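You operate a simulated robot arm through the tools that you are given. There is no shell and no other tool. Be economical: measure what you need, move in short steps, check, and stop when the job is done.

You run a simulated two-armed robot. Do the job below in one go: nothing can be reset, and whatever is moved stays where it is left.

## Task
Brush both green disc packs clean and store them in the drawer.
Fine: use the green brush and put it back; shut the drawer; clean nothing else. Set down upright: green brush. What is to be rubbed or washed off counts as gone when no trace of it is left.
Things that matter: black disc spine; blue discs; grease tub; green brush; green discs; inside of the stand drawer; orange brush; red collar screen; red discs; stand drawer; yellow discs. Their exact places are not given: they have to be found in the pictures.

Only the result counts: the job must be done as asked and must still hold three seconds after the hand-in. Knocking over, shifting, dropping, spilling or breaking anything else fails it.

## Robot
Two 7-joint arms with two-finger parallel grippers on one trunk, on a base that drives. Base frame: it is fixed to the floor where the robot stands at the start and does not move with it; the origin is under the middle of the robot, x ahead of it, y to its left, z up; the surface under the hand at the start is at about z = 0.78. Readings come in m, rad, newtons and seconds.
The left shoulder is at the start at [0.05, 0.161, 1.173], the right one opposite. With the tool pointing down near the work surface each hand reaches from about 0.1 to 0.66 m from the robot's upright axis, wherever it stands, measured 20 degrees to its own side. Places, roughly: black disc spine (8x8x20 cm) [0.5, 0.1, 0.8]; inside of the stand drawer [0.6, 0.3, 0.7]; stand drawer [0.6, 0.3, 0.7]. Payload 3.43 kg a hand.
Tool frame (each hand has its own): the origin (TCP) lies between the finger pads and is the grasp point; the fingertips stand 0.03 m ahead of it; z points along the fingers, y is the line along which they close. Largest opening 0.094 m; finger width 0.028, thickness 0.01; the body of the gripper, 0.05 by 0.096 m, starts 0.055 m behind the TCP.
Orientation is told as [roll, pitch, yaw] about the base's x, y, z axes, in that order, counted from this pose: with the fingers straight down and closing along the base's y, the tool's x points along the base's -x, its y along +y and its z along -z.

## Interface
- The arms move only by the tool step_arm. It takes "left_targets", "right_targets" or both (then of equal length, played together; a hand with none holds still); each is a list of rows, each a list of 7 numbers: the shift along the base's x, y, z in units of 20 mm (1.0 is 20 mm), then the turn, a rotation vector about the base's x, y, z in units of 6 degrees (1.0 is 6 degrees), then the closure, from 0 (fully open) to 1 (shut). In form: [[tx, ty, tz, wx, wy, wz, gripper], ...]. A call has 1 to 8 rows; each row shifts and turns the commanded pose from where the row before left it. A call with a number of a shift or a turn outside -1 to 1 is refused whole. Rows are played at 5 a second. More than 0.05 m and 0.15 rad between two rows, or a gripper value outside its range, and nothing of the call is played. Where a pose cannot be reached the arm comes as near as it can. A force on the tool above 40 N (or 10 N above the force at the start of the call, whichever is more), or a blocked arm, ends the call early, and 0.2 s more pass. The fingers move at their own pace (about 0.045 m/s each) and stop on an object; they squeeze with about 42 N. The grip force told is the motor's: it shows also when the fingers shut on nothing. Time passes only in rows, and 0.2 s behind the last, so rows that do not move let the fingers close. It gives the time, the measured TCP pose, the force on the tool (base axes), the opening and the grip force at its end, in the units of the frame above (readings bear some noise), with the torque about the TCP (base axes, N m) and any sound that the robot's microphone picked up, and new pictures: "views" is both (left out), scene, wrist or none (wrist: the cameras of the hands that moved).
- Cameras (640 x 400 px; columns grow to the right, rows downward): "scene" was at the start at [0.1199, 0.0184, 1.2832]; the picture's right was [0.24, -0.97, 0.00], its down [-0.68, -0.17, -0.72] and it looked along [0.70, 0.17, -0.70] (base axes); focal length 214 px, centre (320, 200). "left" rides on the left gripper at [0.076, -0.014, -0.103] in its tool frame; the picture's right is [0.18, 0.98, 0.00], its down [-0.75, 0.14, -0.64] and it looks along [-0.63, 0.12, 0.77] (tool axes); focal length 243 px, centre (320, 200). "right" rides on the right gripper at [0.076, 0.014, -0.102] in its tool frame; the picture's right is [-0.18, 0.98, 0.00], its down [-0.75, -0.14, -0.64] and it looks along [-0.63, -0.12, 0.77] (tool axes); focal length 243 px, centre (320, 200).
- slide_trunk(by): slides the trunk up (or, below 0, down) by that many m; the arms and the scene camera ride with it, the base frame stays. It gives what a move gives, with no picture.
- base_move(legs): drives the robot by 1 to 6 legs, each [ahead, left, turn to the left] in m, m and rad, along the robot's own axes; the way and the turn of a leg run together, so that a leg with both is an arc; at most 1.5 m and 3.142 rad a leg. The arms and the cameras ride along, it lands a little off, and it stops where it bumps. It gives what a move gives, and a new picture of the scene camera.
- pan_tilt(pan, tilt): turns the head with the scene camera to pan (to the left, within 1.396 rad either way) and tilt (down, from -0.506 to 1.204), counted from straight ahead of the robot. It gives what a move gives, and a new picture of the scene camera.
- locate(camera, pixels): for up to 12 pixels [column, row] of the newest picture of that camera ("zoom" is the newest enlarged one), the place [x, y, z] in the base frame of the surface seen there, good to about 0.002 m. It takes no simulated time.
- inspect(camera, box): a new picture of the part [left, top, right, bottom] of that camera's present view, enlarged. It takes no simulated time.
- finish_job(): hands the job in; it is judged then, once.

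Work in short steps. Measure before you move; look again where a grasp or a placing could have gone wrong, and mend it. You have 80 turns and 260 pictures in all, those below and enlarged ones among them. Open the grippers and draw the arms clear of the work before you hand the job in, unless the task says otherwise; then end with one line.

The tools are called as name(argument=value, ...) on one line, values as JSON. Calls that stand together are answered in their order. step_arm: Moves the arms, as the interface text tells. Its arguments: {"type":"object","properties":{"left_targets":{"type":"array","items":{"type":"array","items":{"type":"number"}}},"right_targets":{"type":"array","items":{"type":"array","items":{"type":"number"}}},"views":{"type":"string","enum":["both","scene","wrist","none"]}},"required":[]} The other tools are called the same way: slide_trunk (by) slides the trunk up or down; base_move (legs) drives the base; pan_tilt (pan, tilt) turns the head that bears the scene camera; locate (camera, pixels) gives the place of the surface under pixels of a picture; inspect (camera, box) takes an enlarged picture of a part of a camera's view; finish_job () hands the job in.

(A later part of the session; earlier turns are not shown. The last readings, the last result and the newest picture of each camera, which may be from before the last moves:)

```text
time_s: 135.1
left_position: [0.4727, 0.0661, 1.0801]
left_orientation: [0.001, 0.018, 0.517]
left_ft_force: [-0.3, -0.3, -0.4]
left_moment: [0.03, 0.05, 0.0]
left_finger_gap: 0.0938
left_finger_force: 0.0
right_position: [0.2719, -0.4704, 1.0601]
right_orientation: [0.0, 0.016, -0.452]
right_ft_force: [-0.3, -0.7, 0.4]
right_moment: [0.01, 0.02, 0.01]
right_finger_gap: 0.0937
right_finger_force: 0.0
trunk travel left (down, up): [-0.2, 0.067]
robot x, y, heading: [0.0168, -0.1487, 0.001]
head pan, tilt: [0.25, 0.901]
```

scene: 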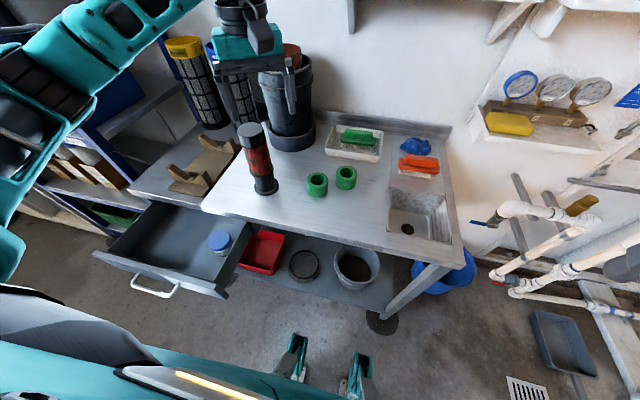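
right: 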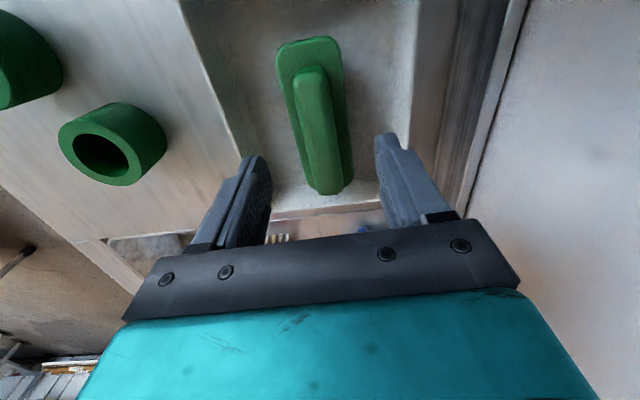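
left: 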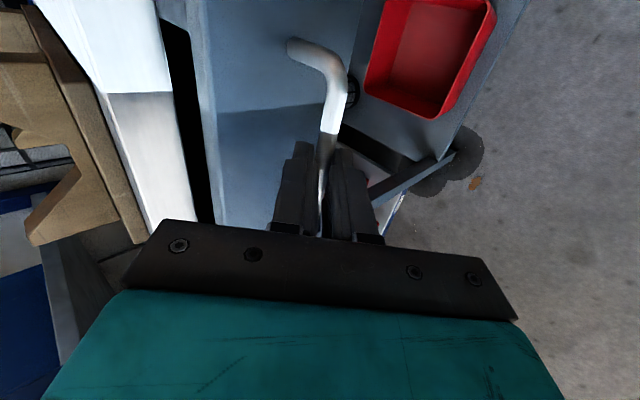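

Great view of everything. Measure both discs, and again check their cleanliness from this side.

inspect(camera="scene", box=[295, 155, 375, 205])

locate(camera="zoom", pixels=[[180, 142], [180, 225], [97, 180], [258, 180], [408, 90], [408, 172], [330, 130], [485, 130], [340, 215], [350, 215]])

```text
8.00 times, centred on (335, 180) of scene
```

zoom: 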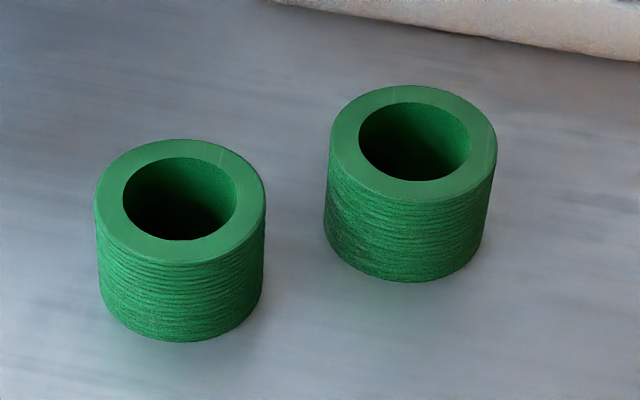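

```text
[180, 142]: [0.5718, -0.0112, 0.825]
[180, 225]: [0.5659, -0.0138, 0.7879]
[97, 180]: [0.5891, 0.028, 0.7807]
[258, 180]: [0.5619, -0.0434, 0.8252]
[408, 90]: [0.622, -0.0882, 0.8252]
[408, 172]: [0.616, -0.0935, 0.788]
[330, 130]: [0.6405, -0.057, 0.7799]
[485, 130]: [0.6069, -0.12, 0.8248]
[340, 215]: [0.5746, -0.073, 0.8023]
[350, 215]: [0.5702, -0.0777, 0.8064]
```

Get disc 2's rim points more precisely, and zoom in on its darker left side.

locate(camera="zoom", pixels=[[334, 150], [415, 193], [493, 145], [412, 88], [365, 185], [465, 185], [100, 205], [180, 256], [263, 205], [180, 142]])

inspect(camera="scene", box=[332, 162, 362, 194])

```text
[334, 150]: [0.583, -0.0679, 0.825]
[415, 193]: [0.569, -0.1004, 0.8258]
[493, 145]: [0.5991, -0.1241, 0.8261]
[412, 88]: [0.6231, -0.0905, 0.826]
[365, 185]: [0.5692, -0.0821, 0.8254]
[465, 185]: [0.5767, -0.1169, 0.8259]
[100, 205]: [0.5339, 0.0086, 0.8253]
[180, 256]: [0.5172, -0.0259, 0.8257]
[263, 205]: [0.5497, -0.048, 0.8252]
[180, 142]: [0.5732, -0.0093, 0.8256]
```

```text
12.50 times, centred on (347, 178) of scene
```

zoom: 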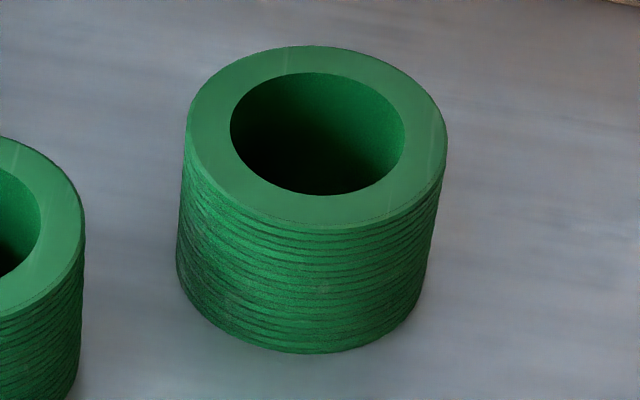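

Disc 2 centre (0.595,−0.096). I pick disc 1 first: align over (0.545,−0.019) with yaw 0 and descend.

step_arm(left_targets=[[0.6, -0.8, 0, 0, -0.2, -1, 0], [0.6, -0.8, 0, 0, 0, -1, 0], [0.6, -0.8, 0, 0, 0, -1, 0], [0.6, -0.8, -0.5, 0, 0, -1, 0], [0.6, -0.6, -1, 0, 0, -0.9, 0], [0.6, -0.5, -1, 0, 0, 0, 0], [0, 0, -1, 0, 0, 0, 0], [0, 0, -1, 0, 0, 0, 0]], views="none")

step_arm(left_targets=[[0, 0, -1, 0, 0, 0, 0], [0, 0, -1, 0, 0, 0, 0], [0, 0, -1, 0, 0, 0, 0], [0, 0, -1, 0, 0, 0, 0]], views="wrist")

inspect(camera="left", box=[0, 0, 400, 250])

```text
time_s: 136.8
left_position: [0.543, -0.0198, 0.9923]
left_orientation: [-0.013, 0.002, 0.003]
left_ft_force: [-0.3, -0.3, -0.3]
left_moment: [-0.01, 0.01, 0.0]
left_finger_gap: 0.0938
left_finger_force: 0.0
right_position: [0.2711, -0.4706, 1.0608]
right_orientation: [0.001, 0.018, -0.453]
right_ft_force: [0.0, -1.3, -0.6]
right_moment: [0.02, 0.0, 0.05]
right_finger_gap: 0.0939
right_finger_force: 0.1
trunk travel left (down, up): [-0.2, 0.067]
robot x, y, heading: [0.0179, -0.1506, 0.001]
head pan, tilt: [0.25, 0.901]
```

```text
time_s: 137.8
left_position: [0.5449, -0.0196, 0.9109]
left_orientation: [-0.01, 0.002, 0.003]
left_ft_force: [0.0, 0.1, -0.2]
left_moment: [0.01, -0.02, 0.0]
left_finger_gap: 0.0941
left_finger_force: 0.0
right_position: [0.2707, -0.4718, 1.0616]
right_orientation: [0.001, 0.016, -0.453]
right_ft_force: [0.1, 0.3, 0.5]
right_moment: [0.02, 0.0, 0.01]
right_finger_gap: 0.094
right_finger_force: 0.0
trunk travel left (down, up): [-0.2, 0.067]
robot x, y, heading: [0.016, -0.147, 0.001]
head pan, tilt: [0.25, 0.901]
```

left: 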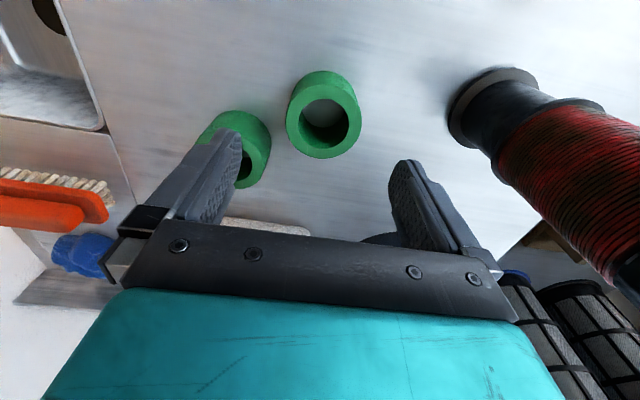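

```text
1.60 times, centred on (200, 125) of left
```

zoom: 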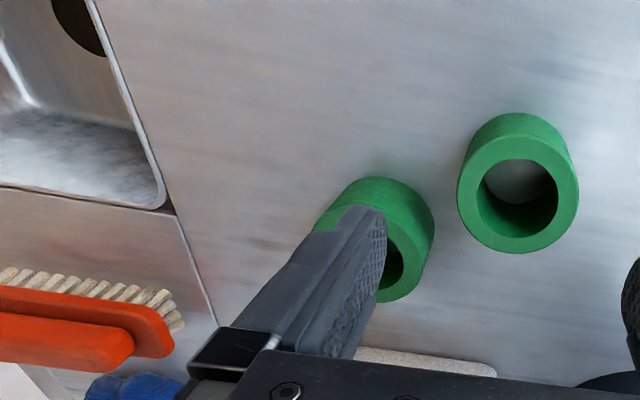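

Descend over disc 1 with slightly reduced opening (to stay off disc 2), grip and test lift.

step_arm(left_targets=[[0, 0, -1, 0.1, 0, 0, 0.17], [0, 0, -1, 0, 0, 0, 0.17], [0, 0, -1, 0, 0, 0, 0.17], [0, 0, -1, 0, 0, 0, 0.17], [0, 0, -0.25, 0, 0, 0, 0.17], [0, 0, 0, 0, 0, 0, 1], [0, 0, 0, 0, 0, 0, 1], [0, 0, 0, 0, 0, 0, 1]], views="none")

step_arm(left_targets=[[0, 0, 0.3, 0, 0, 0, 1], [0, 0, 0.6, 0, 0, 0, 1], [0, 0, 1, 0, 0, 0, 1], [0, 0, 1, 0, 0, 0, 1], [-0.5, 0, 1, 0, 0, 0, 1], [-1, 0, 1, 0, 0, 0, 1]], views="both")

```text
time_s: 139.7
left_position: [0.5441, -0.0215, 0.8264]
left_orientation: [0.0, 0.002, 0.004]
left_ft_force: [0.6, -0.6, 0.6]
left_moment: [-0.01, -0.05, -0.01]
left_finger_gap: 0.0607
left_finger_force: 41.8
right_position: [0.2707, -0.4711, 1.0611]
right_orientation: [0.0, 0.016, -0.454]
right_ft_force: [0.4, 0.1, -0.7]
right_moment: [0.0, -0.01, 0.0]
right_finger_gap: 0.0941
right_finger_force: 0.0
trunk travel left (down, up): [-0.2, 0.067]
robot x, y, heading: [0.0167, -0.1487, 0.006]
head pan, tilt: [0.25, 0.901]
```

```text
time_s: 141.1
left_position: [0.5129, -0.0212, 0.9233]
left_orientation: [0.001, 0.001, 0.001]
left_ft_force: [0.2, 0.1, -0.9]
left_moment: [-0.02, -0.01, 0.04]
left_finger_gap: 0.0612
left_finger_force: 41.9
right_position: [0.2701, -0.4706, 1.0613]
right_orientation: [0.001, 0.016, -0.454]
right_ft_force: [0.7, 0.3, -0.1]
right_moment: [0.04, 0.03, 0.0]
right_finger_gap: 0.0942
right_finger_force: 0.0
trunk travel left (down, up): [-0.2, 0.067]
robot x, y, heading: [0.0145, -0.1504, -0.0]
head pan, tilt: [0.25, 0.901]
```

scene: 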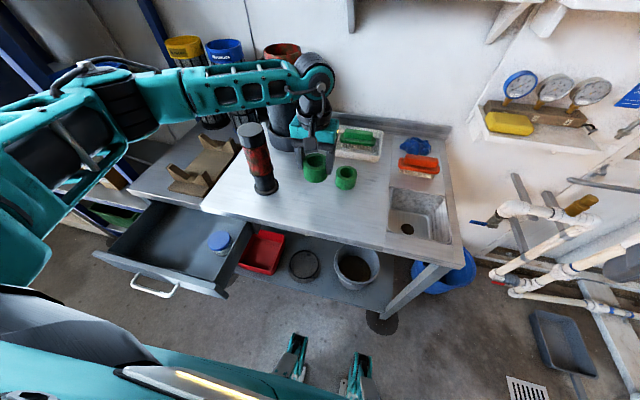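
left: 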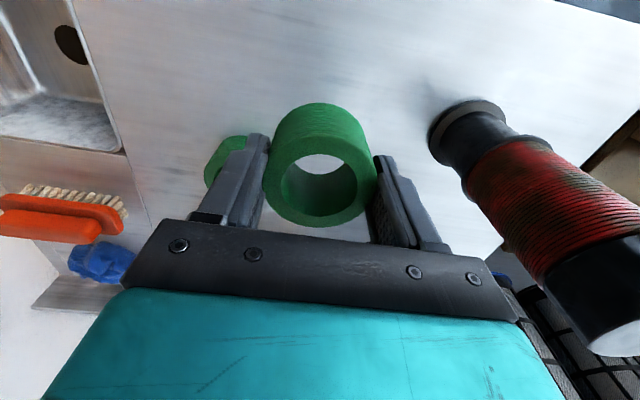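

Disc 1 held. Retreat in −x to ~0.32, staying clear of the spine, then move left over the drawer.

step_arm(left_targets=[[-1, 0, 0.5, 0, 0, 0, 1], [-1, 0, 0.5, 0, 0, 0, 1], [-1, 0, 0.5, 0, 0, 0, 1], [-1, 0, 0, 0, 0, 0, 1], [-1, 0, 0, 0, 0, 0, 1], [-1, 0, 0, 0, 0, 0, 1], [-1, 0, 0, 0, 0, 0, 1], [-1, 0.5, 0, 0, 0, 0, 1]], views="none")

step_arm(left_targets=[[-1, 1, 0, 0, 0, 0, 1], [-0.8, 1, 0, 0, 0, 0, 1], [0, 1, 0, 0, 0, 0, 1], [0, 1, 0, 0, 0, 0, 1], [0, 1, 0, 0, 0, 0, 1], [0, 1, 0, 0, 0, 0, 1], [0, 1, 0, 0, 0, 0, 1], [0, 1, 0, 0, 0, 0, 1]], views="none")

step_arm(left_targets=[[0, 1, 0, 0, 0, 0, 1], [0, 1, 0, 0, 0, 0, 1], [0, 1, 0, 0, 0, 0, 1], [0, 1, 0, 0, 0, 0, 1], [0, 1, 0, 0, 0, 0, 1], [0, 1, 0, 0, 0, 0, 1], [0, 1, 0, 0, 0, 0, 1], [0, 1, 0, 0, 0, 0, 1]], views="both")

```text
time_s: 142.8
left_position: [0.3514, -0.0123, 0.9534]
left_orientation: [0.0, 0.001, 0.004]
left_ft_force: [-0.1, 0.0, 1.2]
left_moment: [0.02, -0.01, -0.03]
left_finger_gap: 0.0608
left_finger_force: 42.1
right_position: [0.2708, -0.4711, 1.062]
right_orientation: [-0.001, 0.016, -0.452]
right_ft_force: [-0.6, -0.4, -0.5]
right_moment: [-0.02, 0.01, -0.02]
right_finger_gap: 0.0938
right_finger_force: 0.1
trunk travel left (down, up): [-0.2, 0.067]
robot x, y, heading: [0.0158, -0.1474, 0.002]
head pan, tilt: [0.25, 0.901]
```

```text
time_s: 144.7
left_position: [0.3162, 0.1495, 0.9525]
left_orientation: [0.0, 0.001, 0.002]
left_ft_force: [0.4, -0.3, 0.1]
left_moment: [0.03, 0.02, 0.0]
left_finger_gap: 0.0608
left_finger_force: 41.6
right_position: [0.2712, -0.4703, 1.061]
right_orientation: [0.0, 0.014, -0.454]
right_ft_force: [0.1, 0.9, -0.1]
right_moment: [-0.01, -0.01, 0.01]
right_finger_gap: 0.0941
right_finger_force: 0.1
trunk travel left (down, up): [-0.2, 0.067]
robot x, y, heading: [0.0157, -0.1541, 0.001]
head pan, tilt: [0.25, 0.901]
```

```text
time_s: 146.4
left_position: [0.3195, 0.3108, 0.9528]
left_orientation: [0.001, 0.002, 0.0]
left_ft_force: [0.2, 0.3, 0.4]
left_moment: [0.02, -0.02, 0.02]
left_finger_gap: 0.0606
left_finger_force: 41.9
right_position: [0.271, -0.4713, 1.0617]
right_orientation: [0.001, 0.016, -0.453]
right_ft_force: [-0.1, -0.1, -0.8]
right_moment: [0.03, -0.01, -0.01]
right_finger_gap: 0.094
right_finger_force: 0.0
trunk travel left (down, up): [-0.2, 0.067]
robot x, y, heading: [0.0165, -0.1462, 0.001]
head pan, tilt: [0.25, 0.901]
```

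scene: 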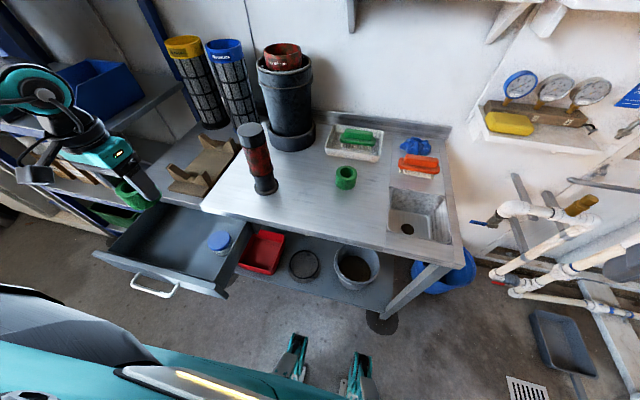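
left: 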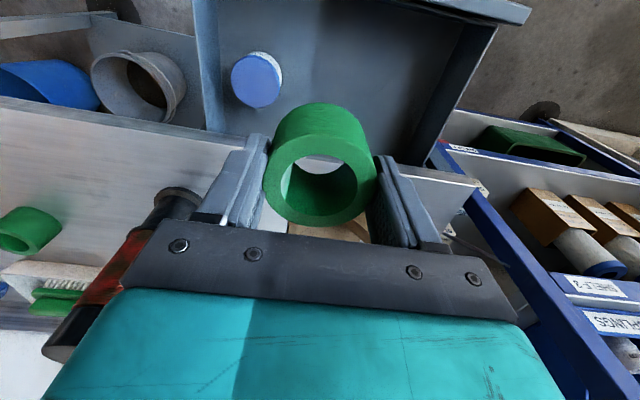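

Good. Move to y≈0.41, then descend partly and look.

step_arm(left_targets=[[0, 1, 0, 0, 0, 0, 1], [0, 1, 0, 0, 0, 0, 1], [0, 1, 0, 0, 0, 0, 1], [0, 1, 0, 0, 0, 0, 1], [-0.2, 1, -0.5, 0, 0, 0, 1], [0, 0, -1, 0, 0, 0, 1], [0, 0, -1, 0, 0, 0, 1], [0, 0, -1, 0, 0, 0, 1]], views="none")

step_arm(left_targets=[[0, 0, -1, 0, 0, 0, 1], [0, 0, -1, 0, 0, 0, 1], [0, 0, -1, 0, 0, 0, 1], [0, 0, -1, 0, 0, 0, 1], [0, 0, -1, 0, 0, 0, 1]], views="both")

```text
time_s: 148.2
left_position: [0.3195, 0.3652, 0.8867]
left_orientation: [0.0, 0.001, 0.002]
left_ft_force: [-0.4, 0.6, -0.3]
left_moment: [0.01, 0.0, 0.0]
left_finger_gap: 0.0607
left_finger_force: 42.2
left hand out of reach, approached as far as the arm can: row 3, 4, 5
right_position: [0.2705, -0.4709, 1.0606]
right_orientation: [0.0, 0.015, -0.452]
right_ft_force: [-0.7, 0.9, 0.4]
right_moment: [0.01, 0.01, -0.01]
right_finger_gap: 0.0939
right_finger_force: 0.1
trunk travel left (down, up): [-0.2, 0.067]
robot x, y, heading: [0.0198, -0.1488, 0.003]
head pan, tilt: [0.25, 0.901]
```

```text
time_s: 149.4
left_position: [0.3197, 0.3649, 0.787]
left_orientation: [-0.001, 0.002, 0.003]
left_ft_force: [-0.4, -0.2, 0.1]
left_moment: [-0.01, 0.01, 0.02]
left_finger_gap: 0.0607
left_finger_force: 42.2
right_position: [0.2715, -0.4702, 1.0615]
right_orientation: [-0.002, 0.017, -0.454]
right_ft_force: [-0.2, -0.2, -0.6]
right_moment: [-0.04, -0.03, 0.01]
right_finger_gap: 0.0942
right_finger_force: 0.0
trunk travel left (down, up): [-0.2, 0.067]
robot x, y, heading: [0.0159, -0.1506, 0.0]
head pan, tilt: [0.25, 0.901]
```

scene: 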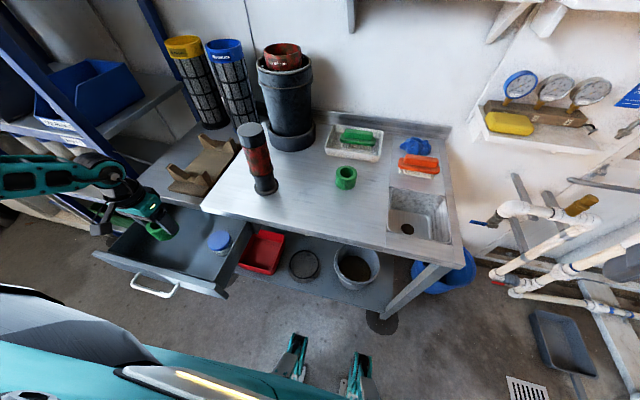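
left: 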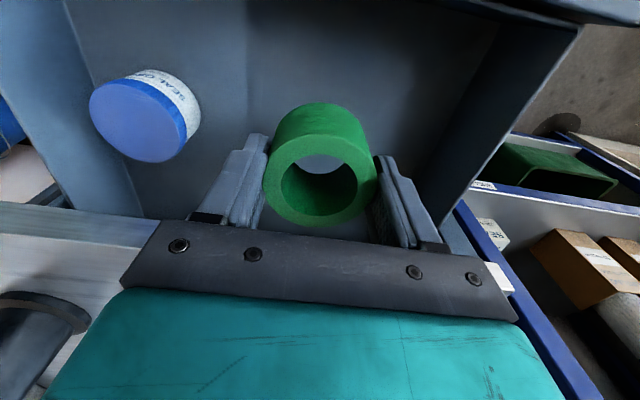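

Try a bit more +y here (lower hand), and +x a little so a second disc fits in front.

step_arm(left_targets=[[0.6, 0.5, 0, 0, 0, 0, 1], [0.6, 0.5, 0, 0, 0, 0, 1], [0, 0.5, 0, 0, 0, 0, 1]], views="none")

```text
time_s: 150.2
left_position: [0.3197, 0.3744, 0.7893]
left_orientation: [0.007, -0.001, 0.009]
left_ft_force: [-0.7, -0.2, -0.5]
left_moment: [0.0, -0.01, 0.0]
left_finger_gap: 0.0607
left_finger_force: 42.4
left hand out of reach, approached as far as the arm can: row 1, 2, 3
right_position: [0.2704, -0.4702, 1.0603]
right_orientation: [0.0, 0.015, -0.454]
right_ft_force: [0.0, 0.2, -0.1]
right_moment: [-0.02, 0.02, 0.01]
right_finger_gap: 0.0942
right_finger_force: 0.0
trunk travel left (down, up): [-0.2, 0.067]
robot x, y, heading: [0.0136, -0.1497, 0.003]
head pan, tilt: [0.25, 0.901]
```

This is the reach limit; placing disc 1 at (0.32,0.372) is fine—disc 2 fits at (0.285,0.30). Lower to TCP≈0.714 and release.

step_arm(left_targets=[[0, -0.1, -1, 0, 0, 0, 1], [0, 0, -1, 0, 0, 0, 1], [0, 0, -1, 0, 0, 0, 1], [0, 0, -0.5, 0, 0, 0, 1], [0, 0, -0.22, 0, 0, 0, 1]], views="wrist")

```text
time_s: 151.4
left_position: [0.3192, 0.3694, 0.7141]
left_orientation: [0.004, 0.001, 0.007]
left_ft_force: [-0.6, 0.0, -1.3]
left_moment: [0.0, -0.01, -0.01]
left_finger_gap: 0.0606
left_finger_force: 42.5
right_position: [0.2713, -0.4711, 1.0612]
right_orientation: [-0.001, 0.014, -0.453]
right_ft_force: [0.0, 0.1, -0.3]
right_moment: [0.02, -0.01, 0.0]
right_finger_gap: 0.0943
right_finger_force: 0.0
trunk travel left (down, up): [-0.2, 0.067]
robot x, y, heading: [0.0152, -0.1475, 0.0]
head pan, tilt: [0.25, 0.901]
```

left: 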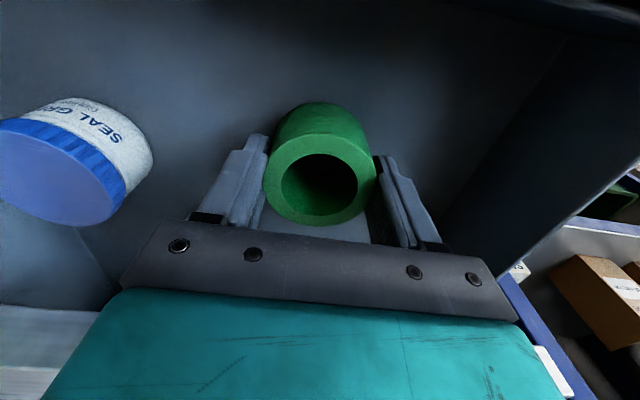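

Just above the drawer floor; release and rise straight up.

step_arm(left_targets=[[0, 0, -0.05, 0, 0, 0, 0.6], [0, 0, 0, 0, 0, 0, 0.2], [0, 0, 0, 0, 0, 0, 0.15], [0, 0, 1, 0, 0, 0, 0.15], [0, 0, 1, 0, 0, 0, 0.15], [0, 0, 1, 0, 0, 0, 0.15], [0, 0, 1, 0, 0, 0, 0.15], [0, -0.5, 1, 0, 0, 0, 0.15]], views="wrist")

step_arm(left_targets=[[0, -1, 1, 0, 0, 0, 0.15], [0, -1, 1, 0, 0, 0, 0.15], [0, -1, 1, 0, 0, 0, 0.15], [0, -1, 1, 0, 0, 0, 0.15], [0, -1, 1, 0, 0, 0, 0.15], [0, -1, 1, 0, 0, 0, 0.15], [0, -1, 0.5, 0, 0, 0, 0.15], [0, -1, 0, 0, 0, 0, 0.15]], views="none")

step_arm(left_targets=[[0.4, -1, 0, 0, 0, 0, 0.15], [0.4, -1, 0, 0, 0, 0, 0.15], [0.4, -1, 0, 0, 0, 0, 0.15], [0.5, -1, 0, 0, 0, 0, 0.15], [0.6, -1, 0, 0, 0, 0, 0.15], [0.8, -1, 0, 0, 0, 0, 0.15], [0.8, -1, 0, 0, 0, 0, 0.15], [0.8, -1, 0, 0, 0, 0, 0.15]], views="scene")

```text
time_s: 153.2
left_position: [0.3193, 0.3622, 0.8136]
left_orientation: [0.001, 0.001, 0.004]
left_ft_force: [0.4, 0.2, 0.0]
left_moment: [-0.02, 0.03, 0.0]
left_finger_gap: 0.0798
left_finger_force: 0.1
right_position: [0.271, -0.4712, 1.0606]
right_orientation: [-0.001, 0.015, -0.454]
right_ft_force: [0.3, 0.0, 0.2]
right_moment: [-0.02, 0.03, 0.03]
right_finger_gap: 0.0938
right_finger_force: 0.1
trunk travel left (down, up): [-0.2, 0.067]
robot x, y, heading: [0.0179, -0.1477, 0.0]
head pan, tilt: [0.25, 0.901]
```

left: 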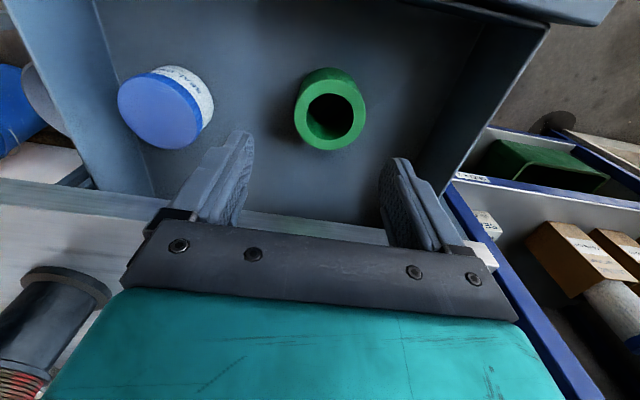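

```text
time_s: 155.1
left_position: [0.3202, 0.2005, 0.9441]
left_orientation: [0.001, 0.002, 0.002]
left_ft_force: [0.6, 0.4, 0.6]
left_moment: [0.0, 0.02, -0.01]
left_finger_gap: 0.0798
left_finger_force: 0.0
right_position: [0.2712, -0.4709, 1.061]
right_orientation: [0.0, 0.016, -0.454]
right_ft_force: [0.0, 0.0, 0.4]
right_moment: [0.02, 0.0, -0.01]
right_finger_gap: 0.0939
right_finger_force: 0.2
trunk travel left (down, up): [-0.2, 0.067]
robot x, y, heading: [0.0192, -0.1472, 0.004]
head pan, tilt: [0.25, 0.901]
```

```text
time_s: 156.8
left_position: [0.412, 0.0399, 0.943]
left_orientation: [0.001, 0.002, 0.004]
left_ft_force: [-0.7, 0.5, -0.7]
left_moment: [0.03, 0.0, 0.02]
left_finger_gap: 0.0799
left_finger_force: 0.1
right_position: [0.271, -0.4718, 1.0605]
right_orientation: [0.001, 0.017, -0.453]
right_ft_force: [-0.8, 0.4, 1.0]
right_moment: [0.03, 0.01, 0.0]
right_finger_gap: 0.0943
right_finger_force: 0.1
trunk travel left (down, up): [-0.2, 0.067]
robot x, y, heading: [0.0162, -0.1514, 0.008]
head pan, tilt: [0.25, 0.901]
```

scene: 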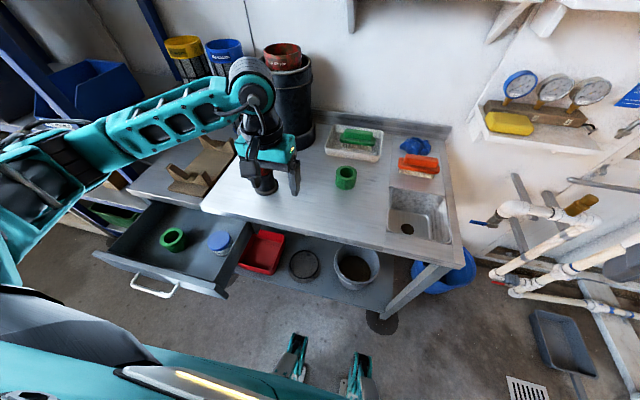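

Disc 1 stands in the drawer. Check disc 2 again now that disc 1 is gone.

inspect(camera="scene", box=[330, 160, 362, 194])

inspect(camera="scene", box=[155, 220, 190, 258])

```text
11.76 times, centred on (346, 177) of scene
```

zoom: 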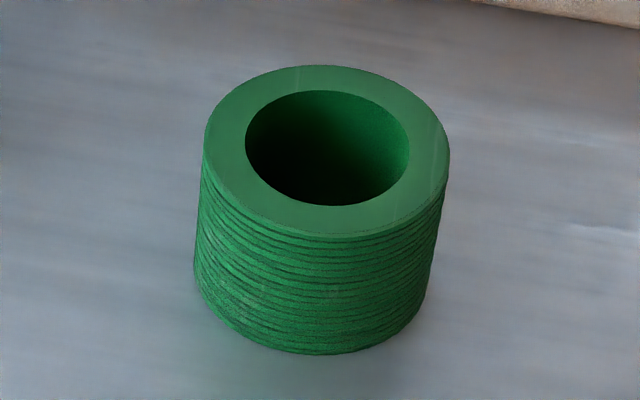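

```text
10.53 times, centred on (172, 239) of scene
```

zoom: 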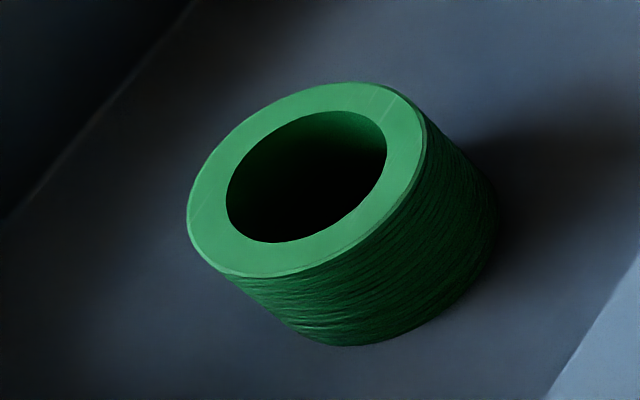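

The dark patch was just shadow; disc 2 is uniformly clean. Go over it, descend and grip.

step_arm(left_targets=[[1, -0.9, 0, 0, 0, 0, 0], [1, -0.9, 0, 0, 0, 0, 0], [1, -0.9, 0, 0, 0, 0, 0], [1, -0.9, 0, 0, 0, 0, 0], [1, -0.9, 0, 0, 0, 0, 0], [1, -0.9, 0, 0, 0, 0, 0], [1, -0.9, 0, 0, 0, 0, 0], [1, -0.5, 0, 0, 0, 0, 0]], views="none")

step_arm(left_targets=[[1, 0, 0, 0, 0, 0, 0], [0.15, 0, -1, 0, 0, 0, 0]], views="wrist")

```text
time_s: 158.7
left_position: [0.5725, -0.0941, 0.9454]
left_orientation: [0.001, 0.002, 0.003]
left_ft_force: [0.0, 0.3, -0.6]
left_moment: [0.01, 0.01, 0.02]
left_finger_gap: 0.094
left_finger_force: 0.0
right_position: [0.2718, -0.4719, 1.0618]
right_orientation: [0.0, 0.017, -0.453]
right_ft_force: [0.0, 0.2, -0.3]
right_moment: [0.0, 0.01, 0.02]
right_finger_gap: 0.0941
right_finger_force: 0.0
trunk travel left (down, up): [-0.2, 0.067]
robot x, y, heading: [0.018, -0.1507, -0.001]
head pan, tilt: [0.25, 0.901]
```

```text
time_s: 159.2
left_position: [0.5963, -0.0945, 0.9255]
left_orientation: [0.0, 0.001, 0.002]
left_ft_force: [-1.1, 0.9, -0.6]
left_moment: [0.01, 0.01, 0.01]
left_finger_gap: 0.0939
left_finger_force: 0.1
right_position: [0.2721, -0.4702, 1.0612]
right_orientation: [0.001, 0.017, -0.455]
right_ft_force: [0.4, -0.2, -0.4]
right_moment: [0.0, 0.02, 0.01]
right_finger_gap: 0.0941
right_finger_force: 0.1
trunk travel left (down, up): [-0.2, 0.067]
robot x, y, heading: [0.0173, -0.1516, 0.006]
head pan, tilt: [0.25, 0.901]
```

left: 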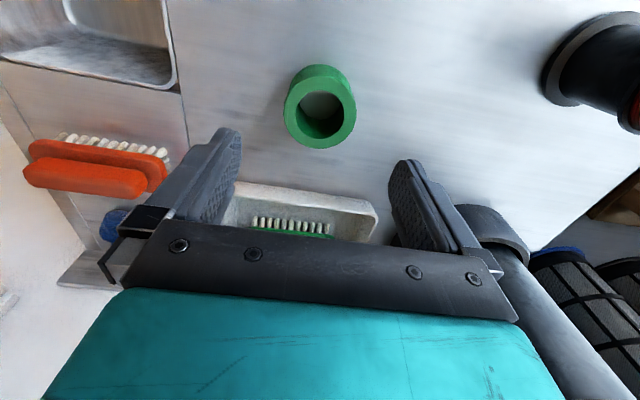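

Aligned. Descend 0.1 m, grip, lift.

step_arm(left_targets=[[0, -0.05, -1, 0, 0, 0, 0], [0, 0, -1, 0, 0, 0, 0], [0, 0, -1, 0, 0, 0, 0], [0, 0, -1, 0, 0, 0, 0], [0, 0, -0.95, 0, 0, 0, 0], [0, 0, 0, 0, 0, 0, 1], [0, 0, 0, 0, 0, 0, 1], [0, 0, 0, 0, 0, 0, 1]], views="none")

step_arm(left_targets=[[0, 0, 0.3, 0, 0, 0, 1], [0, 0, 0.6, 0, 0, 0, 1], [0, 0, 1, 0, 0, 0, 1], [0, 0, 1, 0, 0, 0, 1], [-0.5, 0, 1, 0, 0, 0, 1], [-1, 0, 1, 0, 0, 0, 1], [-1, 0, 1, 0, 0, 0, 1], [-1, 0, 0.5, 0, 0, 0, 1]], views="wrist")

```text
time_s: 161.1
left_position: [0.5969, -0.0942, 0.825]
left_orientation: [0.001, 0.002, 0.004]
left_ft_force: [0.5, -0.3, -0.2]
left_moment: [0.03, 0.0, -0.01]
left_finger_gap: 0.0609
left_finger_force: 33.6
right_position: [0.2714, -0.4716, 1.0613]
right_orientation: [0.0, 0.015, -0.454]
right_ft_force: [0.0, 1.1, -0.6]
right_moment: [0.01, -0.01, 0.0]
right_finger_gap: 0.0939
right_finger_force: 0.0
trunk travel left (down, up): [-0.2, 0.067]
robot x, y, heading: [0.0135, -0.1512, 0.002]
head pan, tilt: [0.25, 0.901]
```

```text
time_s: 162.8
left_position: [0.5235, -0.0959, 0.9535]
left_orientation: [0.003, 0.001, 0.002]
left_ft_force: [1.1, -0.3, -0.9]
left_moment: [-0.02, 0.01, 0.0]
left_finger_gap: 0.0607
left_finger_force: 42.1
right_position: [0.272, -0.4702, 1.061]
right_orientation: [0.0, 0.016, -0.454]
right_ft_force: [0.0, 0.6, 0.3]
right_moment: [0.02, -0.01, 0.02]
right_finger_gap: 0.0942
right_finger_force: 0.1
trunk travel left (down, up): [-0.2, 0.067]
robot x, y, heading: [0.0153, -0.1453, 0.005]
head pan, tilt: [0.25, 0.901]
```

left: 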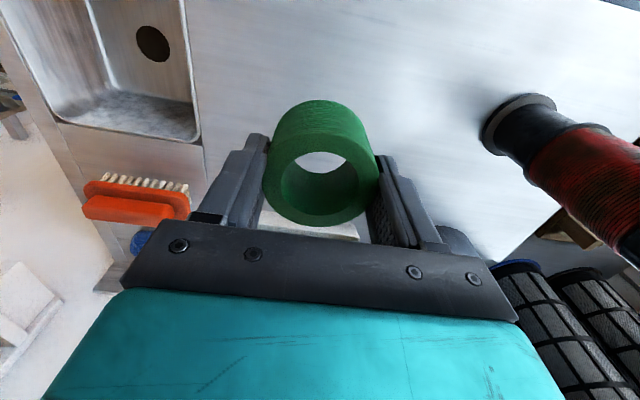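

Disc 2 held. Carry it back and over the drawer to (0.285,0.30).

step_arm(left_targets=[[-1, 0, 0, 0, 0, 0, 1], [-1, 0, 0, 0, 0, 0, 1], [-1, 0, 0, 0, 0, 0, 1], [-1, 0, 0, 0, 0, 0, 1], [-1, 0, 0, 0, 0, 0, 1], [-1, 0, 0, 0, 0, 0, 1], [-1, 0, 0, 0, 0, 0, 1], [-1, 0, 0, 0, 0, 0, 1]], views="none")

step_arm(left_targets=[[-1, 1, 0, 0, 0, 0, 1], [-1, 1, 0, 0, 0, 0, 1], [-1, 1, 0, 0, 0, 0, 1], [-0.9, 1, 0, 0, 0, 0, 1], [0, 1, 0, 0, 0, 0, 1], [0, 1, 0, 0, 0, 0, 1], [0, 1, 0, 0, 0, 0, 1], [0, 1, 0, 0, 0, 0, 1]], views="none")

step_arm(left_targets=[[0, 1, 0, 0, 0, 0, 1], [0, 1, 0, 0, 0, 0, 1], [0, 1, 0, 0, 0, 0, 1], [0, 1, 0, 0, 0, 0, 1], [0, 1, 0, 0, 0, 0, 1], [0, 1, 0, 0, 0, 0, 1], [0, 1, 0, 0, 0, 0, 1], [0, 1, 0, 0, 0, 0, 1]], views="none")

step_arm(left_targets=[[0, 1, 0, 0, 0, 0, 1], [0, 1, -0.5, 0, 0, 0, 1], [0, 1, -1, 0, 0, 0, 1], [0, 0.8, -1, 0, 0, 0, 1], [0, 0, -1, 0, 0, 0, 1], [0, 0, -1, 0, 0, 0, 1], [0, 0, -1, 0, 0, 0, 1], [0, 0, -1, 0, 0, 0, 1]], views="both")

```text
time_s: 164.7
left_position: [0.366, -0.0956, 0.9529]
left_orientation: [-0.002, 0.0, 0.004]
left_ft_force: [-0.4, 0.3, -0.8]
left_moment: [0.04, 0.02, -0.01]
left_finger_gap: 0.0608
left_finger_force: 41.7
right_position: [0.2712, -0.4706, 1.0624]
right_orientation: [0.0, 0.016, -0.454]
right_ft_force: [-0.7, -0.5, -0.4]
right_moment: [0.02, -0.01, 0.0]
right_finger_gap: 0.0939
right_finger_force: 0.0
trunk travel left (down, up): [-0.2, 0.067]
robot x, y, heading: [0.0142, -0.148, 0.003]
head pan, tilt: [0.25, 0.901]
```

```text
time_s: 166.4
left_position: [0.2878, 0.0658, 0.9541]
left_orientation: [-0.001, 0.005, 0.002]
left_ft_force: [0.2, -0.7, -1.0]
left_moment: [-0.02, 0.01, -0.01]
left_finger_gap: 0.0608
left_finger_force: 42.1
right_position: [0.2708, -0.4701, 1.0613]
right_orientation: [-0.002, 0.015, -0.454]
right_ft_force: [-0.2, 1.3, -0.3]
right_moment: [-0.02, -0.01, -0.02]
right_finger_gap: 0.0938
right_finger_force: 0.0
trunk travel left (down, up): [-0.2, 0.067]
robot x, y, heading: [0.0164, -0.1483, 0.002]
head pan, tilt: [0.25, 0.901]
```

```text
time_s: 168.2
left_position: [0.2871, 0.2265, 0.9519]
left_orientation: [0.0, 0.001, 0.001]
left_ft_force: [0.7, -0.1, -0.3]
left_moment: [0.0, -0.01, -0.01]
left_finger_gap: 0.0606
left_finger_force: 42.4
right_position: [0.2714, -0.4699, 1.0608]
right_orientation: [0.0, 0.015, -0.453]
right_ft_force: [0.3, -1.0, -0.3]
right_moment: [0.03, 0.0, -0.01]
right_finger_gap: 0.094
right_finger_force: 0.1
trunk travel left (down, up): [-0.2, 0.067]
robot x, y, heading: [0.0192, -0.1494, 0.005]
head pan, tilt: [0.25, 0.901]
```

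```text
time_s: 170.1
left_position: [0.2882, 0.3, 0.8225]
left_orientation: [0.002, 0.002, 0.002]
left_ft_force: [0.8, -0.2, -0.9]
left_moment: [-0.02, -0.06, 0.02]
left_finger_gap: 0.0607
left_finger_force: 42.7
right_position: [0.2705, -0.4703, 1.0623]
right_orientation: [0.0, 0.016, -0.453]
right_ft_force: [0.3, 0.2, 0.3]
right_moment: [-0.01, 0.02, 0.01]
right_finger_gap: 0.0939
right_finger_force: 0.1
trunk travel left (down, up): [-0.2, 0.067]
robot x, y, heading: [0.0202, -0.1463, 0.001]
head pan, tilt: [0.25, 0.901]
```

scene: 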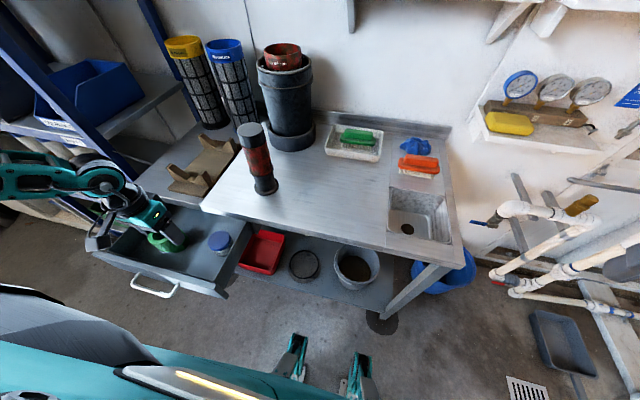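
left: 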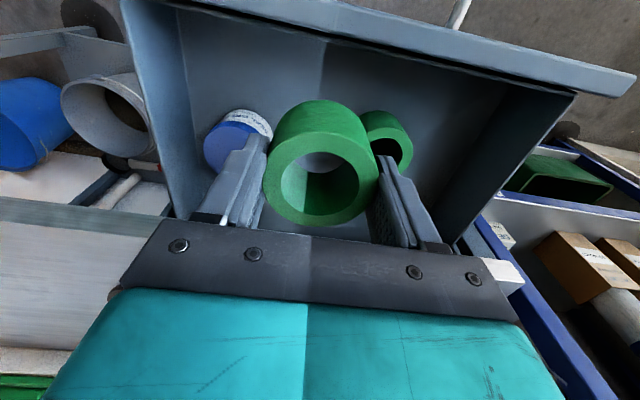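

Check actual clearances to disc 1 and the tub in the wrist view before lowering.

locate(camera="left", pixels=[[408, 150], [370, 117], [385, 112], [405, 130], [215, 160], [230, 150], [262, 118], [245, 112], [400, 165], [320, 20]])

```text
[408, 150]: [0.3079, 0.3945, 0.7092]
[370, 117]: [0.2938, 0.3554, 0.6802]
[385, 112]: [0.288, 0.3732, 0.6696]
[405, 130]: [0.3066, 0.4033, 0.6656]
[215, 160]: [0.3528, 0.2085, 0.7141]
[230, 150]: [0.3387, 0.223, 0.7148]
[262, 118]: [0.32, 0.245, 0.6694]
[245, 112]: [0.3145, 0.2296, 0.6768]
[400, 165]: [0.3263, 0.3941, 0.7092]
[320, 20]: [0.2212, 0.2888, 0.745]
```

Shift slightly to (0.28,0.29) for more clearance, then lower to TCP≈0.713.

step_arm(left_targets=[[-0.4, -0.5, -0.5, 0, 0, 0, 1], [0, 0, -1, 0, 0, 0, 1], [0, 0, -1, 0, 0, 0, 1], [0, 0, -1, 0, 0, 0, 1], [0, 0, -1, 0, 0, 0, 1], [0, 0, -0.6, 0, 0, 0, 1], [0, 0, -0.35, 0, 0, 0, 1]], views="wrist")

```text
time_s: 171.7
left_position: [0.2789, 0.2918, 0.7143]
left_orientation: [0.0, 0.001, 0.003]
left_ft_force: [0.4, -0.2, -0.1]
left_moment: [-0.02, 0.05, -0.01]
left_finger_gap: 0.0609
left_finger_force: 41.8
right_position: [0.2707, -0.4703, 1.0614]
right_orientation: [-0.001, 0.015, -0.453]
right_ft_force: [-0.2, 0.1, 0.6]
right_moment: [0.02, 0.0, 0.0]
right_finger_gap: 0.0938
right_finger_force: 0.0
trunk travel left (down, up): [-0.2, 0.067]
robot x, y, heading: [0.0181, -0.1455, 0.005]
head pan, tilt: [0.25, 0.901]
```

left: 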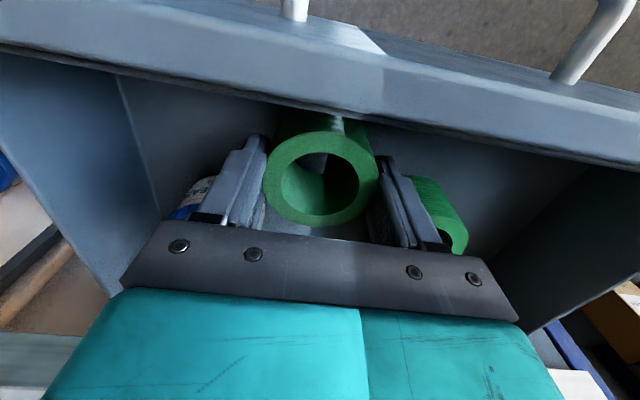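

Lower the last couple of mm, release and rise.

step_arm(left_targets=[[0, 0, -0.12, 0, 0, 0, 1], [0, 0, 0, 0, 0, 0, 0.5], [0, 0, 0, 0, 0, 0, 0.22], [0, 0, 0, 0, 0, 0, 0.22], [0, 0, 0.5, 0, 0, 0, 0.22], [0, 0, 1, 0, 0, 0, 0.22], [0, 0, 1, 0, 0, 0, 0.22], [0, 0, 1, 0, 0, 0, 0.22]], views="none")

step_arm(left_targets=[[0, 0, 1, 0, 0, 0, 0.2], [0, 0, 1, 0, 0, 0, 0.2], [0, -0.5, 1, 0, 0, 0, 0.2], [0, -1, 1, 0, 0, 0, 0.2], [0, -1, 1, 0, 0, 0, 0.2], [0, -1, 1, 0, 0, 0, 0.2], [0, -1, 1, 0, 0, 0, 0.2], [0, -1, 1, 0, 0, 0, 0.2]], views="both")

inspect(camera="scene", box=[90, 190, 270, 310])

```text
time_s: 173.4
left_position: [0.2809, 0.2898, 0.782]
left_orientation: [0.0, 0.002, 0.005]
left_ft_force: [0.4, -0.1, -0.8]
left_moment: [-0.01, -0.02, -0.03]
left_finger_gap: 0.0731
left_finger_force: 0.1
right_position: [0.2712, -0.4728, 1.0604]
right_orientation: [0.0, 0.015, -0.454]
right_ft_force: [0.1, 0.8, -0.3]
right_moment: [0.0, 0.0, -0.02]
right_finger_gap: 0.0938
right_finger_force: 0.0
trunk travel left (down, up): [-0.2, 0.067]
robot x, y, heading: [0.0162, -0.1509, 0.005]
head pan, tilt: [0.25, 0.901]
```

```text
time_s: 175.2
left_position: [0.2796, 0.1806, 0.9426]
left_orientation: [0.002, 0.001, 0.003]
left_ft_force: [-0.1, -0.4, -0.2]
left_moment: [0.02, -0.01, 0.0]
left_finger_gap: 0.0754
left_finger_force: 0.1
right_position: [0.2708, -0.4701, 1.0614]
right_orientation: [0.0, 0.015, -0.453]
right_ft_force: [0.7, -0.3, -0.3]
right_moment: [-0.03, 0.02, -0.01]
right_finger_gap: 0.0938
right_finger_force: 0.0
trunk travel left (down, up): [-0.2, 0.067]
robot x, y, heading: [0.0189, -0.1513, -0.0]
head pan, tilt: [0.25, 0.901]
```

scene: 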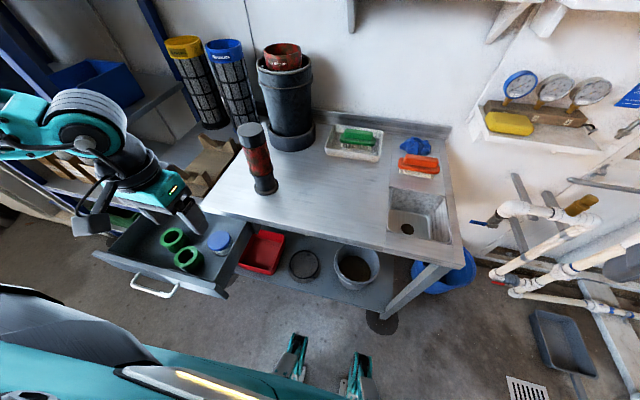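
left: 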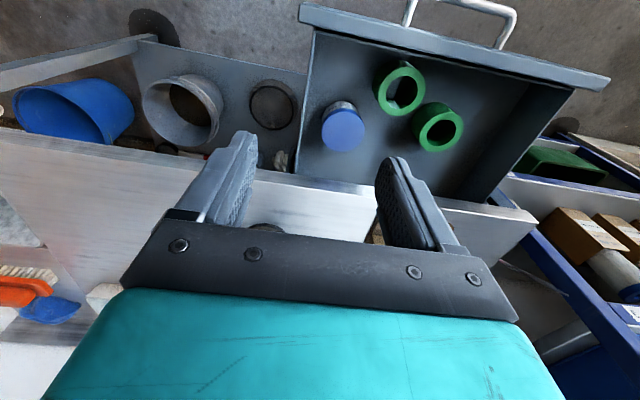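

```text
3.33 times, centred on (180, 250) of scene
```

zoom: 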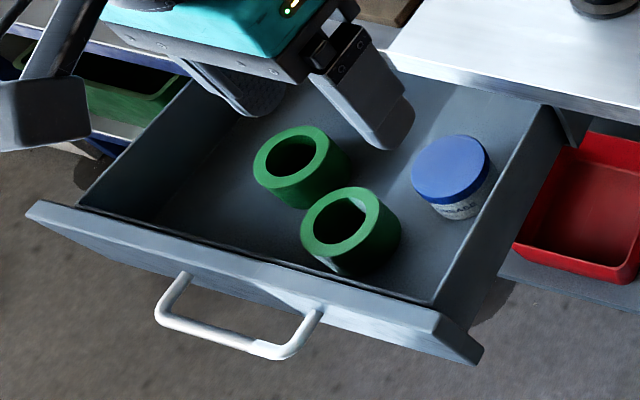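

Both discs stand upright in the drawer beside the tub. To shut it, I back up slightly, lower the trunk, and will push on the handle bar (now at x≈0.177) with closed fingers.

base_move(legs=[[-0.12, 0, 0]])

step_arm(left_targets=[[0, 1, 0, 0, 0, 0, 0.6], [0, 1, 0, 0, 0, 0, 1], [-0.3, 1, 0, 0, 0, 0, 1], [-0.3, 1, 0, 0, 0, 0, 1], [-0.3, 1, 0, 0, 0, 0, 1], [-0.3, 1, 0, 0, 0, 0, 1], [-0.3, 1, 0, 0, 0, 0, 1]], views="both")

```text
time_s: 176.5
left_position: [0.1603, 0.1815, 0.9415]
left_orientation: [0.0, -0.001, 0.006]
left_ft_force: [-0.5, -0.5, -0.1]
left_moment: [0.01, 0.01, 0.02]
left_finger_gap: 0.075
left_finger_force: 0.0
right_position: [0.1513, -0.4706, 1.0621]
right_orientation: [0.001, 0.016, -0.451]
right_ft_force: [0.0, 0.1, 0.3]
right_moment: [-0.02, 0.0, -0.03]
right_finger_gap: 0.0941
right_finger_force: 0.1
trunk travel left (down, up): [-0.2, 0.067]
robot x, y, heading: [-0.1026, -0.1482, 0.003]
head pan, tilt: [0.25, 0.901]
```

scene: 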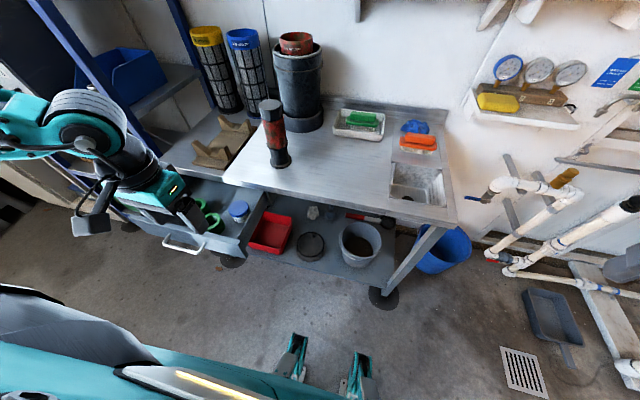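

```text
time_s: 178.1
left_position: [0.1304, 0.322, 0.9431]
left_orientation: [0.001, -0.002, 0.003]
left_ft_force: [-0.3, 0.8, 0.4]
left_moment: [0.02, 0.0, 0.02]
left_finger_gap: 0.0001
left_finger_force: 33.2
right_position: [0.1529, -0.4711, 1.0606]
right_orientation: [-0.002, 0.015, -0.453]
right_ft_force: [0.1, -0.7, 0.1]
right_moment: [0.0, 0.0, 0.02]
right_finger_gap: 0.0936
right_finger_force: 0.1
trunk travel left (down, up): [-0.2, 0.067]
robot x, y, heading: [-0.1001, -0.15, -0.002]
head pan, tilt: [0.25, 0.901]
```

scene: 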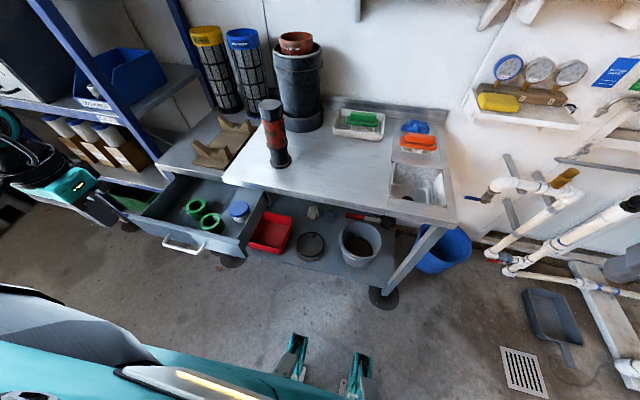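
left: 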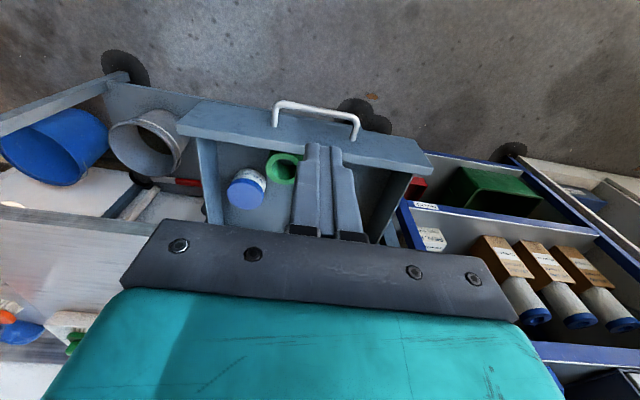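

Verify the bar's position, then descend in front of it.

locate(camera="scene", pixels=[[175, 245], [185, 248], [197, 251], [166, 241]])

step_arm(left_targets=[[-0.2, 0, -1, 0, 0, 0, 1], [0, 0, -1, 0, 0, 0, 1], [0, 0, -1, 0, 0, 0, 1], [0, 0, -1, 0, 0, 0, 1], [0, 0, -1, 0, 0, 0, 1], [0, 0, -1, 0, 0, 0, 1], [0, 0, -1, 0, 0, 0, 1], [0, 0, -1, 0, 0, 0, 1]], views="none")

step_arm(left_targets=[[0, 0, -1, 0, 0, 0, 1], [0, 0, -1, 0, 0, 0, 1], [0, 0, -1, 0, 0, 0, 1], [0, 0, -0.5, 0, 0, 0, 1]], views="both")

```text
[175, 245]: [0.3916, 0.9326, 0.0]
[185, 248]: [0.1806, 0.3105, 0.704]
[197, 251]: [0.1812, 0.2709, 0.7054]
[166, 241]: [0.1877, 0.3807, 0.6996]
```

```text
time_s: 179.9
left_position: [0.1259, 0.3212, 0.7825]
left_orientation: [0.002, 0.001, 0.004]
left_ft_force: [0.3, -0.1, -0.1]
left_moment: [0.03, 0.01, -0.01]
left_finger_gap: 0.0
left_finger_force: 32.9
right_position: [0.1524, -0.4709, 1.0607]
right_orientation: [0.001, 0.015, -0.454]
right_ft_force: [-0.6, -0.1, 0.0]
right_moment: [-0.04, 0.0, -0.02]
right_finger_gap: 0.0938
right_finger_force: 0.0
trunk travel left (down, up): [-0.2, 0.067]
robot x, y, heading: [-0.1, -0.1471, 0.002]
head pan, tilt: [0.25, 0.901]
```

```text
time_s: 180.9
left_position: [0.1265, 0.3213, 0.7123]
left_orientation: [0.002, 0.002, 0.003]
left_ft_force: [1.4, 0.7, 0.2]
left_moment: [0.01, 0.01, -0.01]
left_finger_gap: 0.0
left_finger_force: 33.2
right_position: [0.1527, -0.4704, 1.0616]
right_orientation: [0.001, 0.018, -0.451]
right_ft_force: [0.6, 1.5, -0.2]
right_moment: [0.01, -0.03, -0.01]
right_finger_gap: 0.0942
right_finger_force: 0.1
trunk travel left (down, up): [-0.2, 0.067]
robot x, y, heading: [-0.1008, -0.1496, 0.001]
head pan, tilt: [0.25, 0.901]
```

scene: 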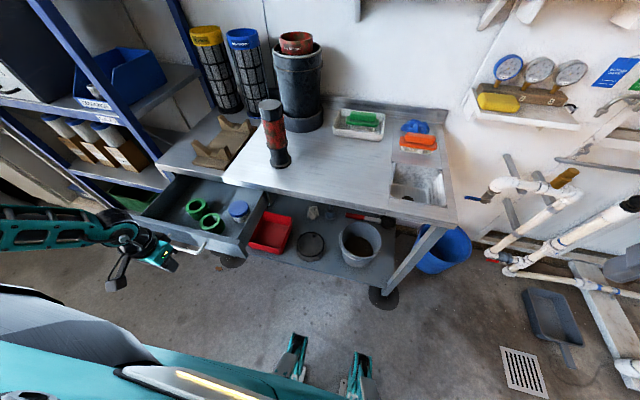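
left: 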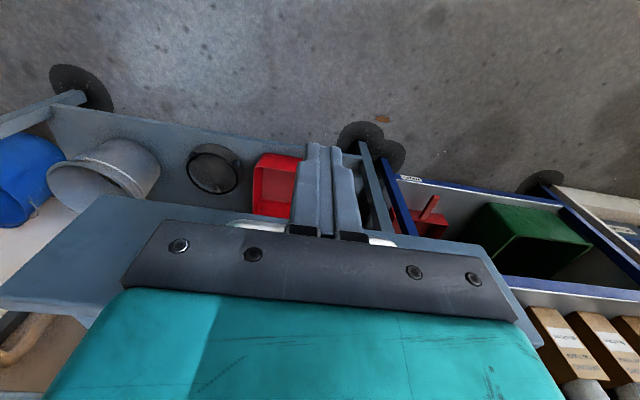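

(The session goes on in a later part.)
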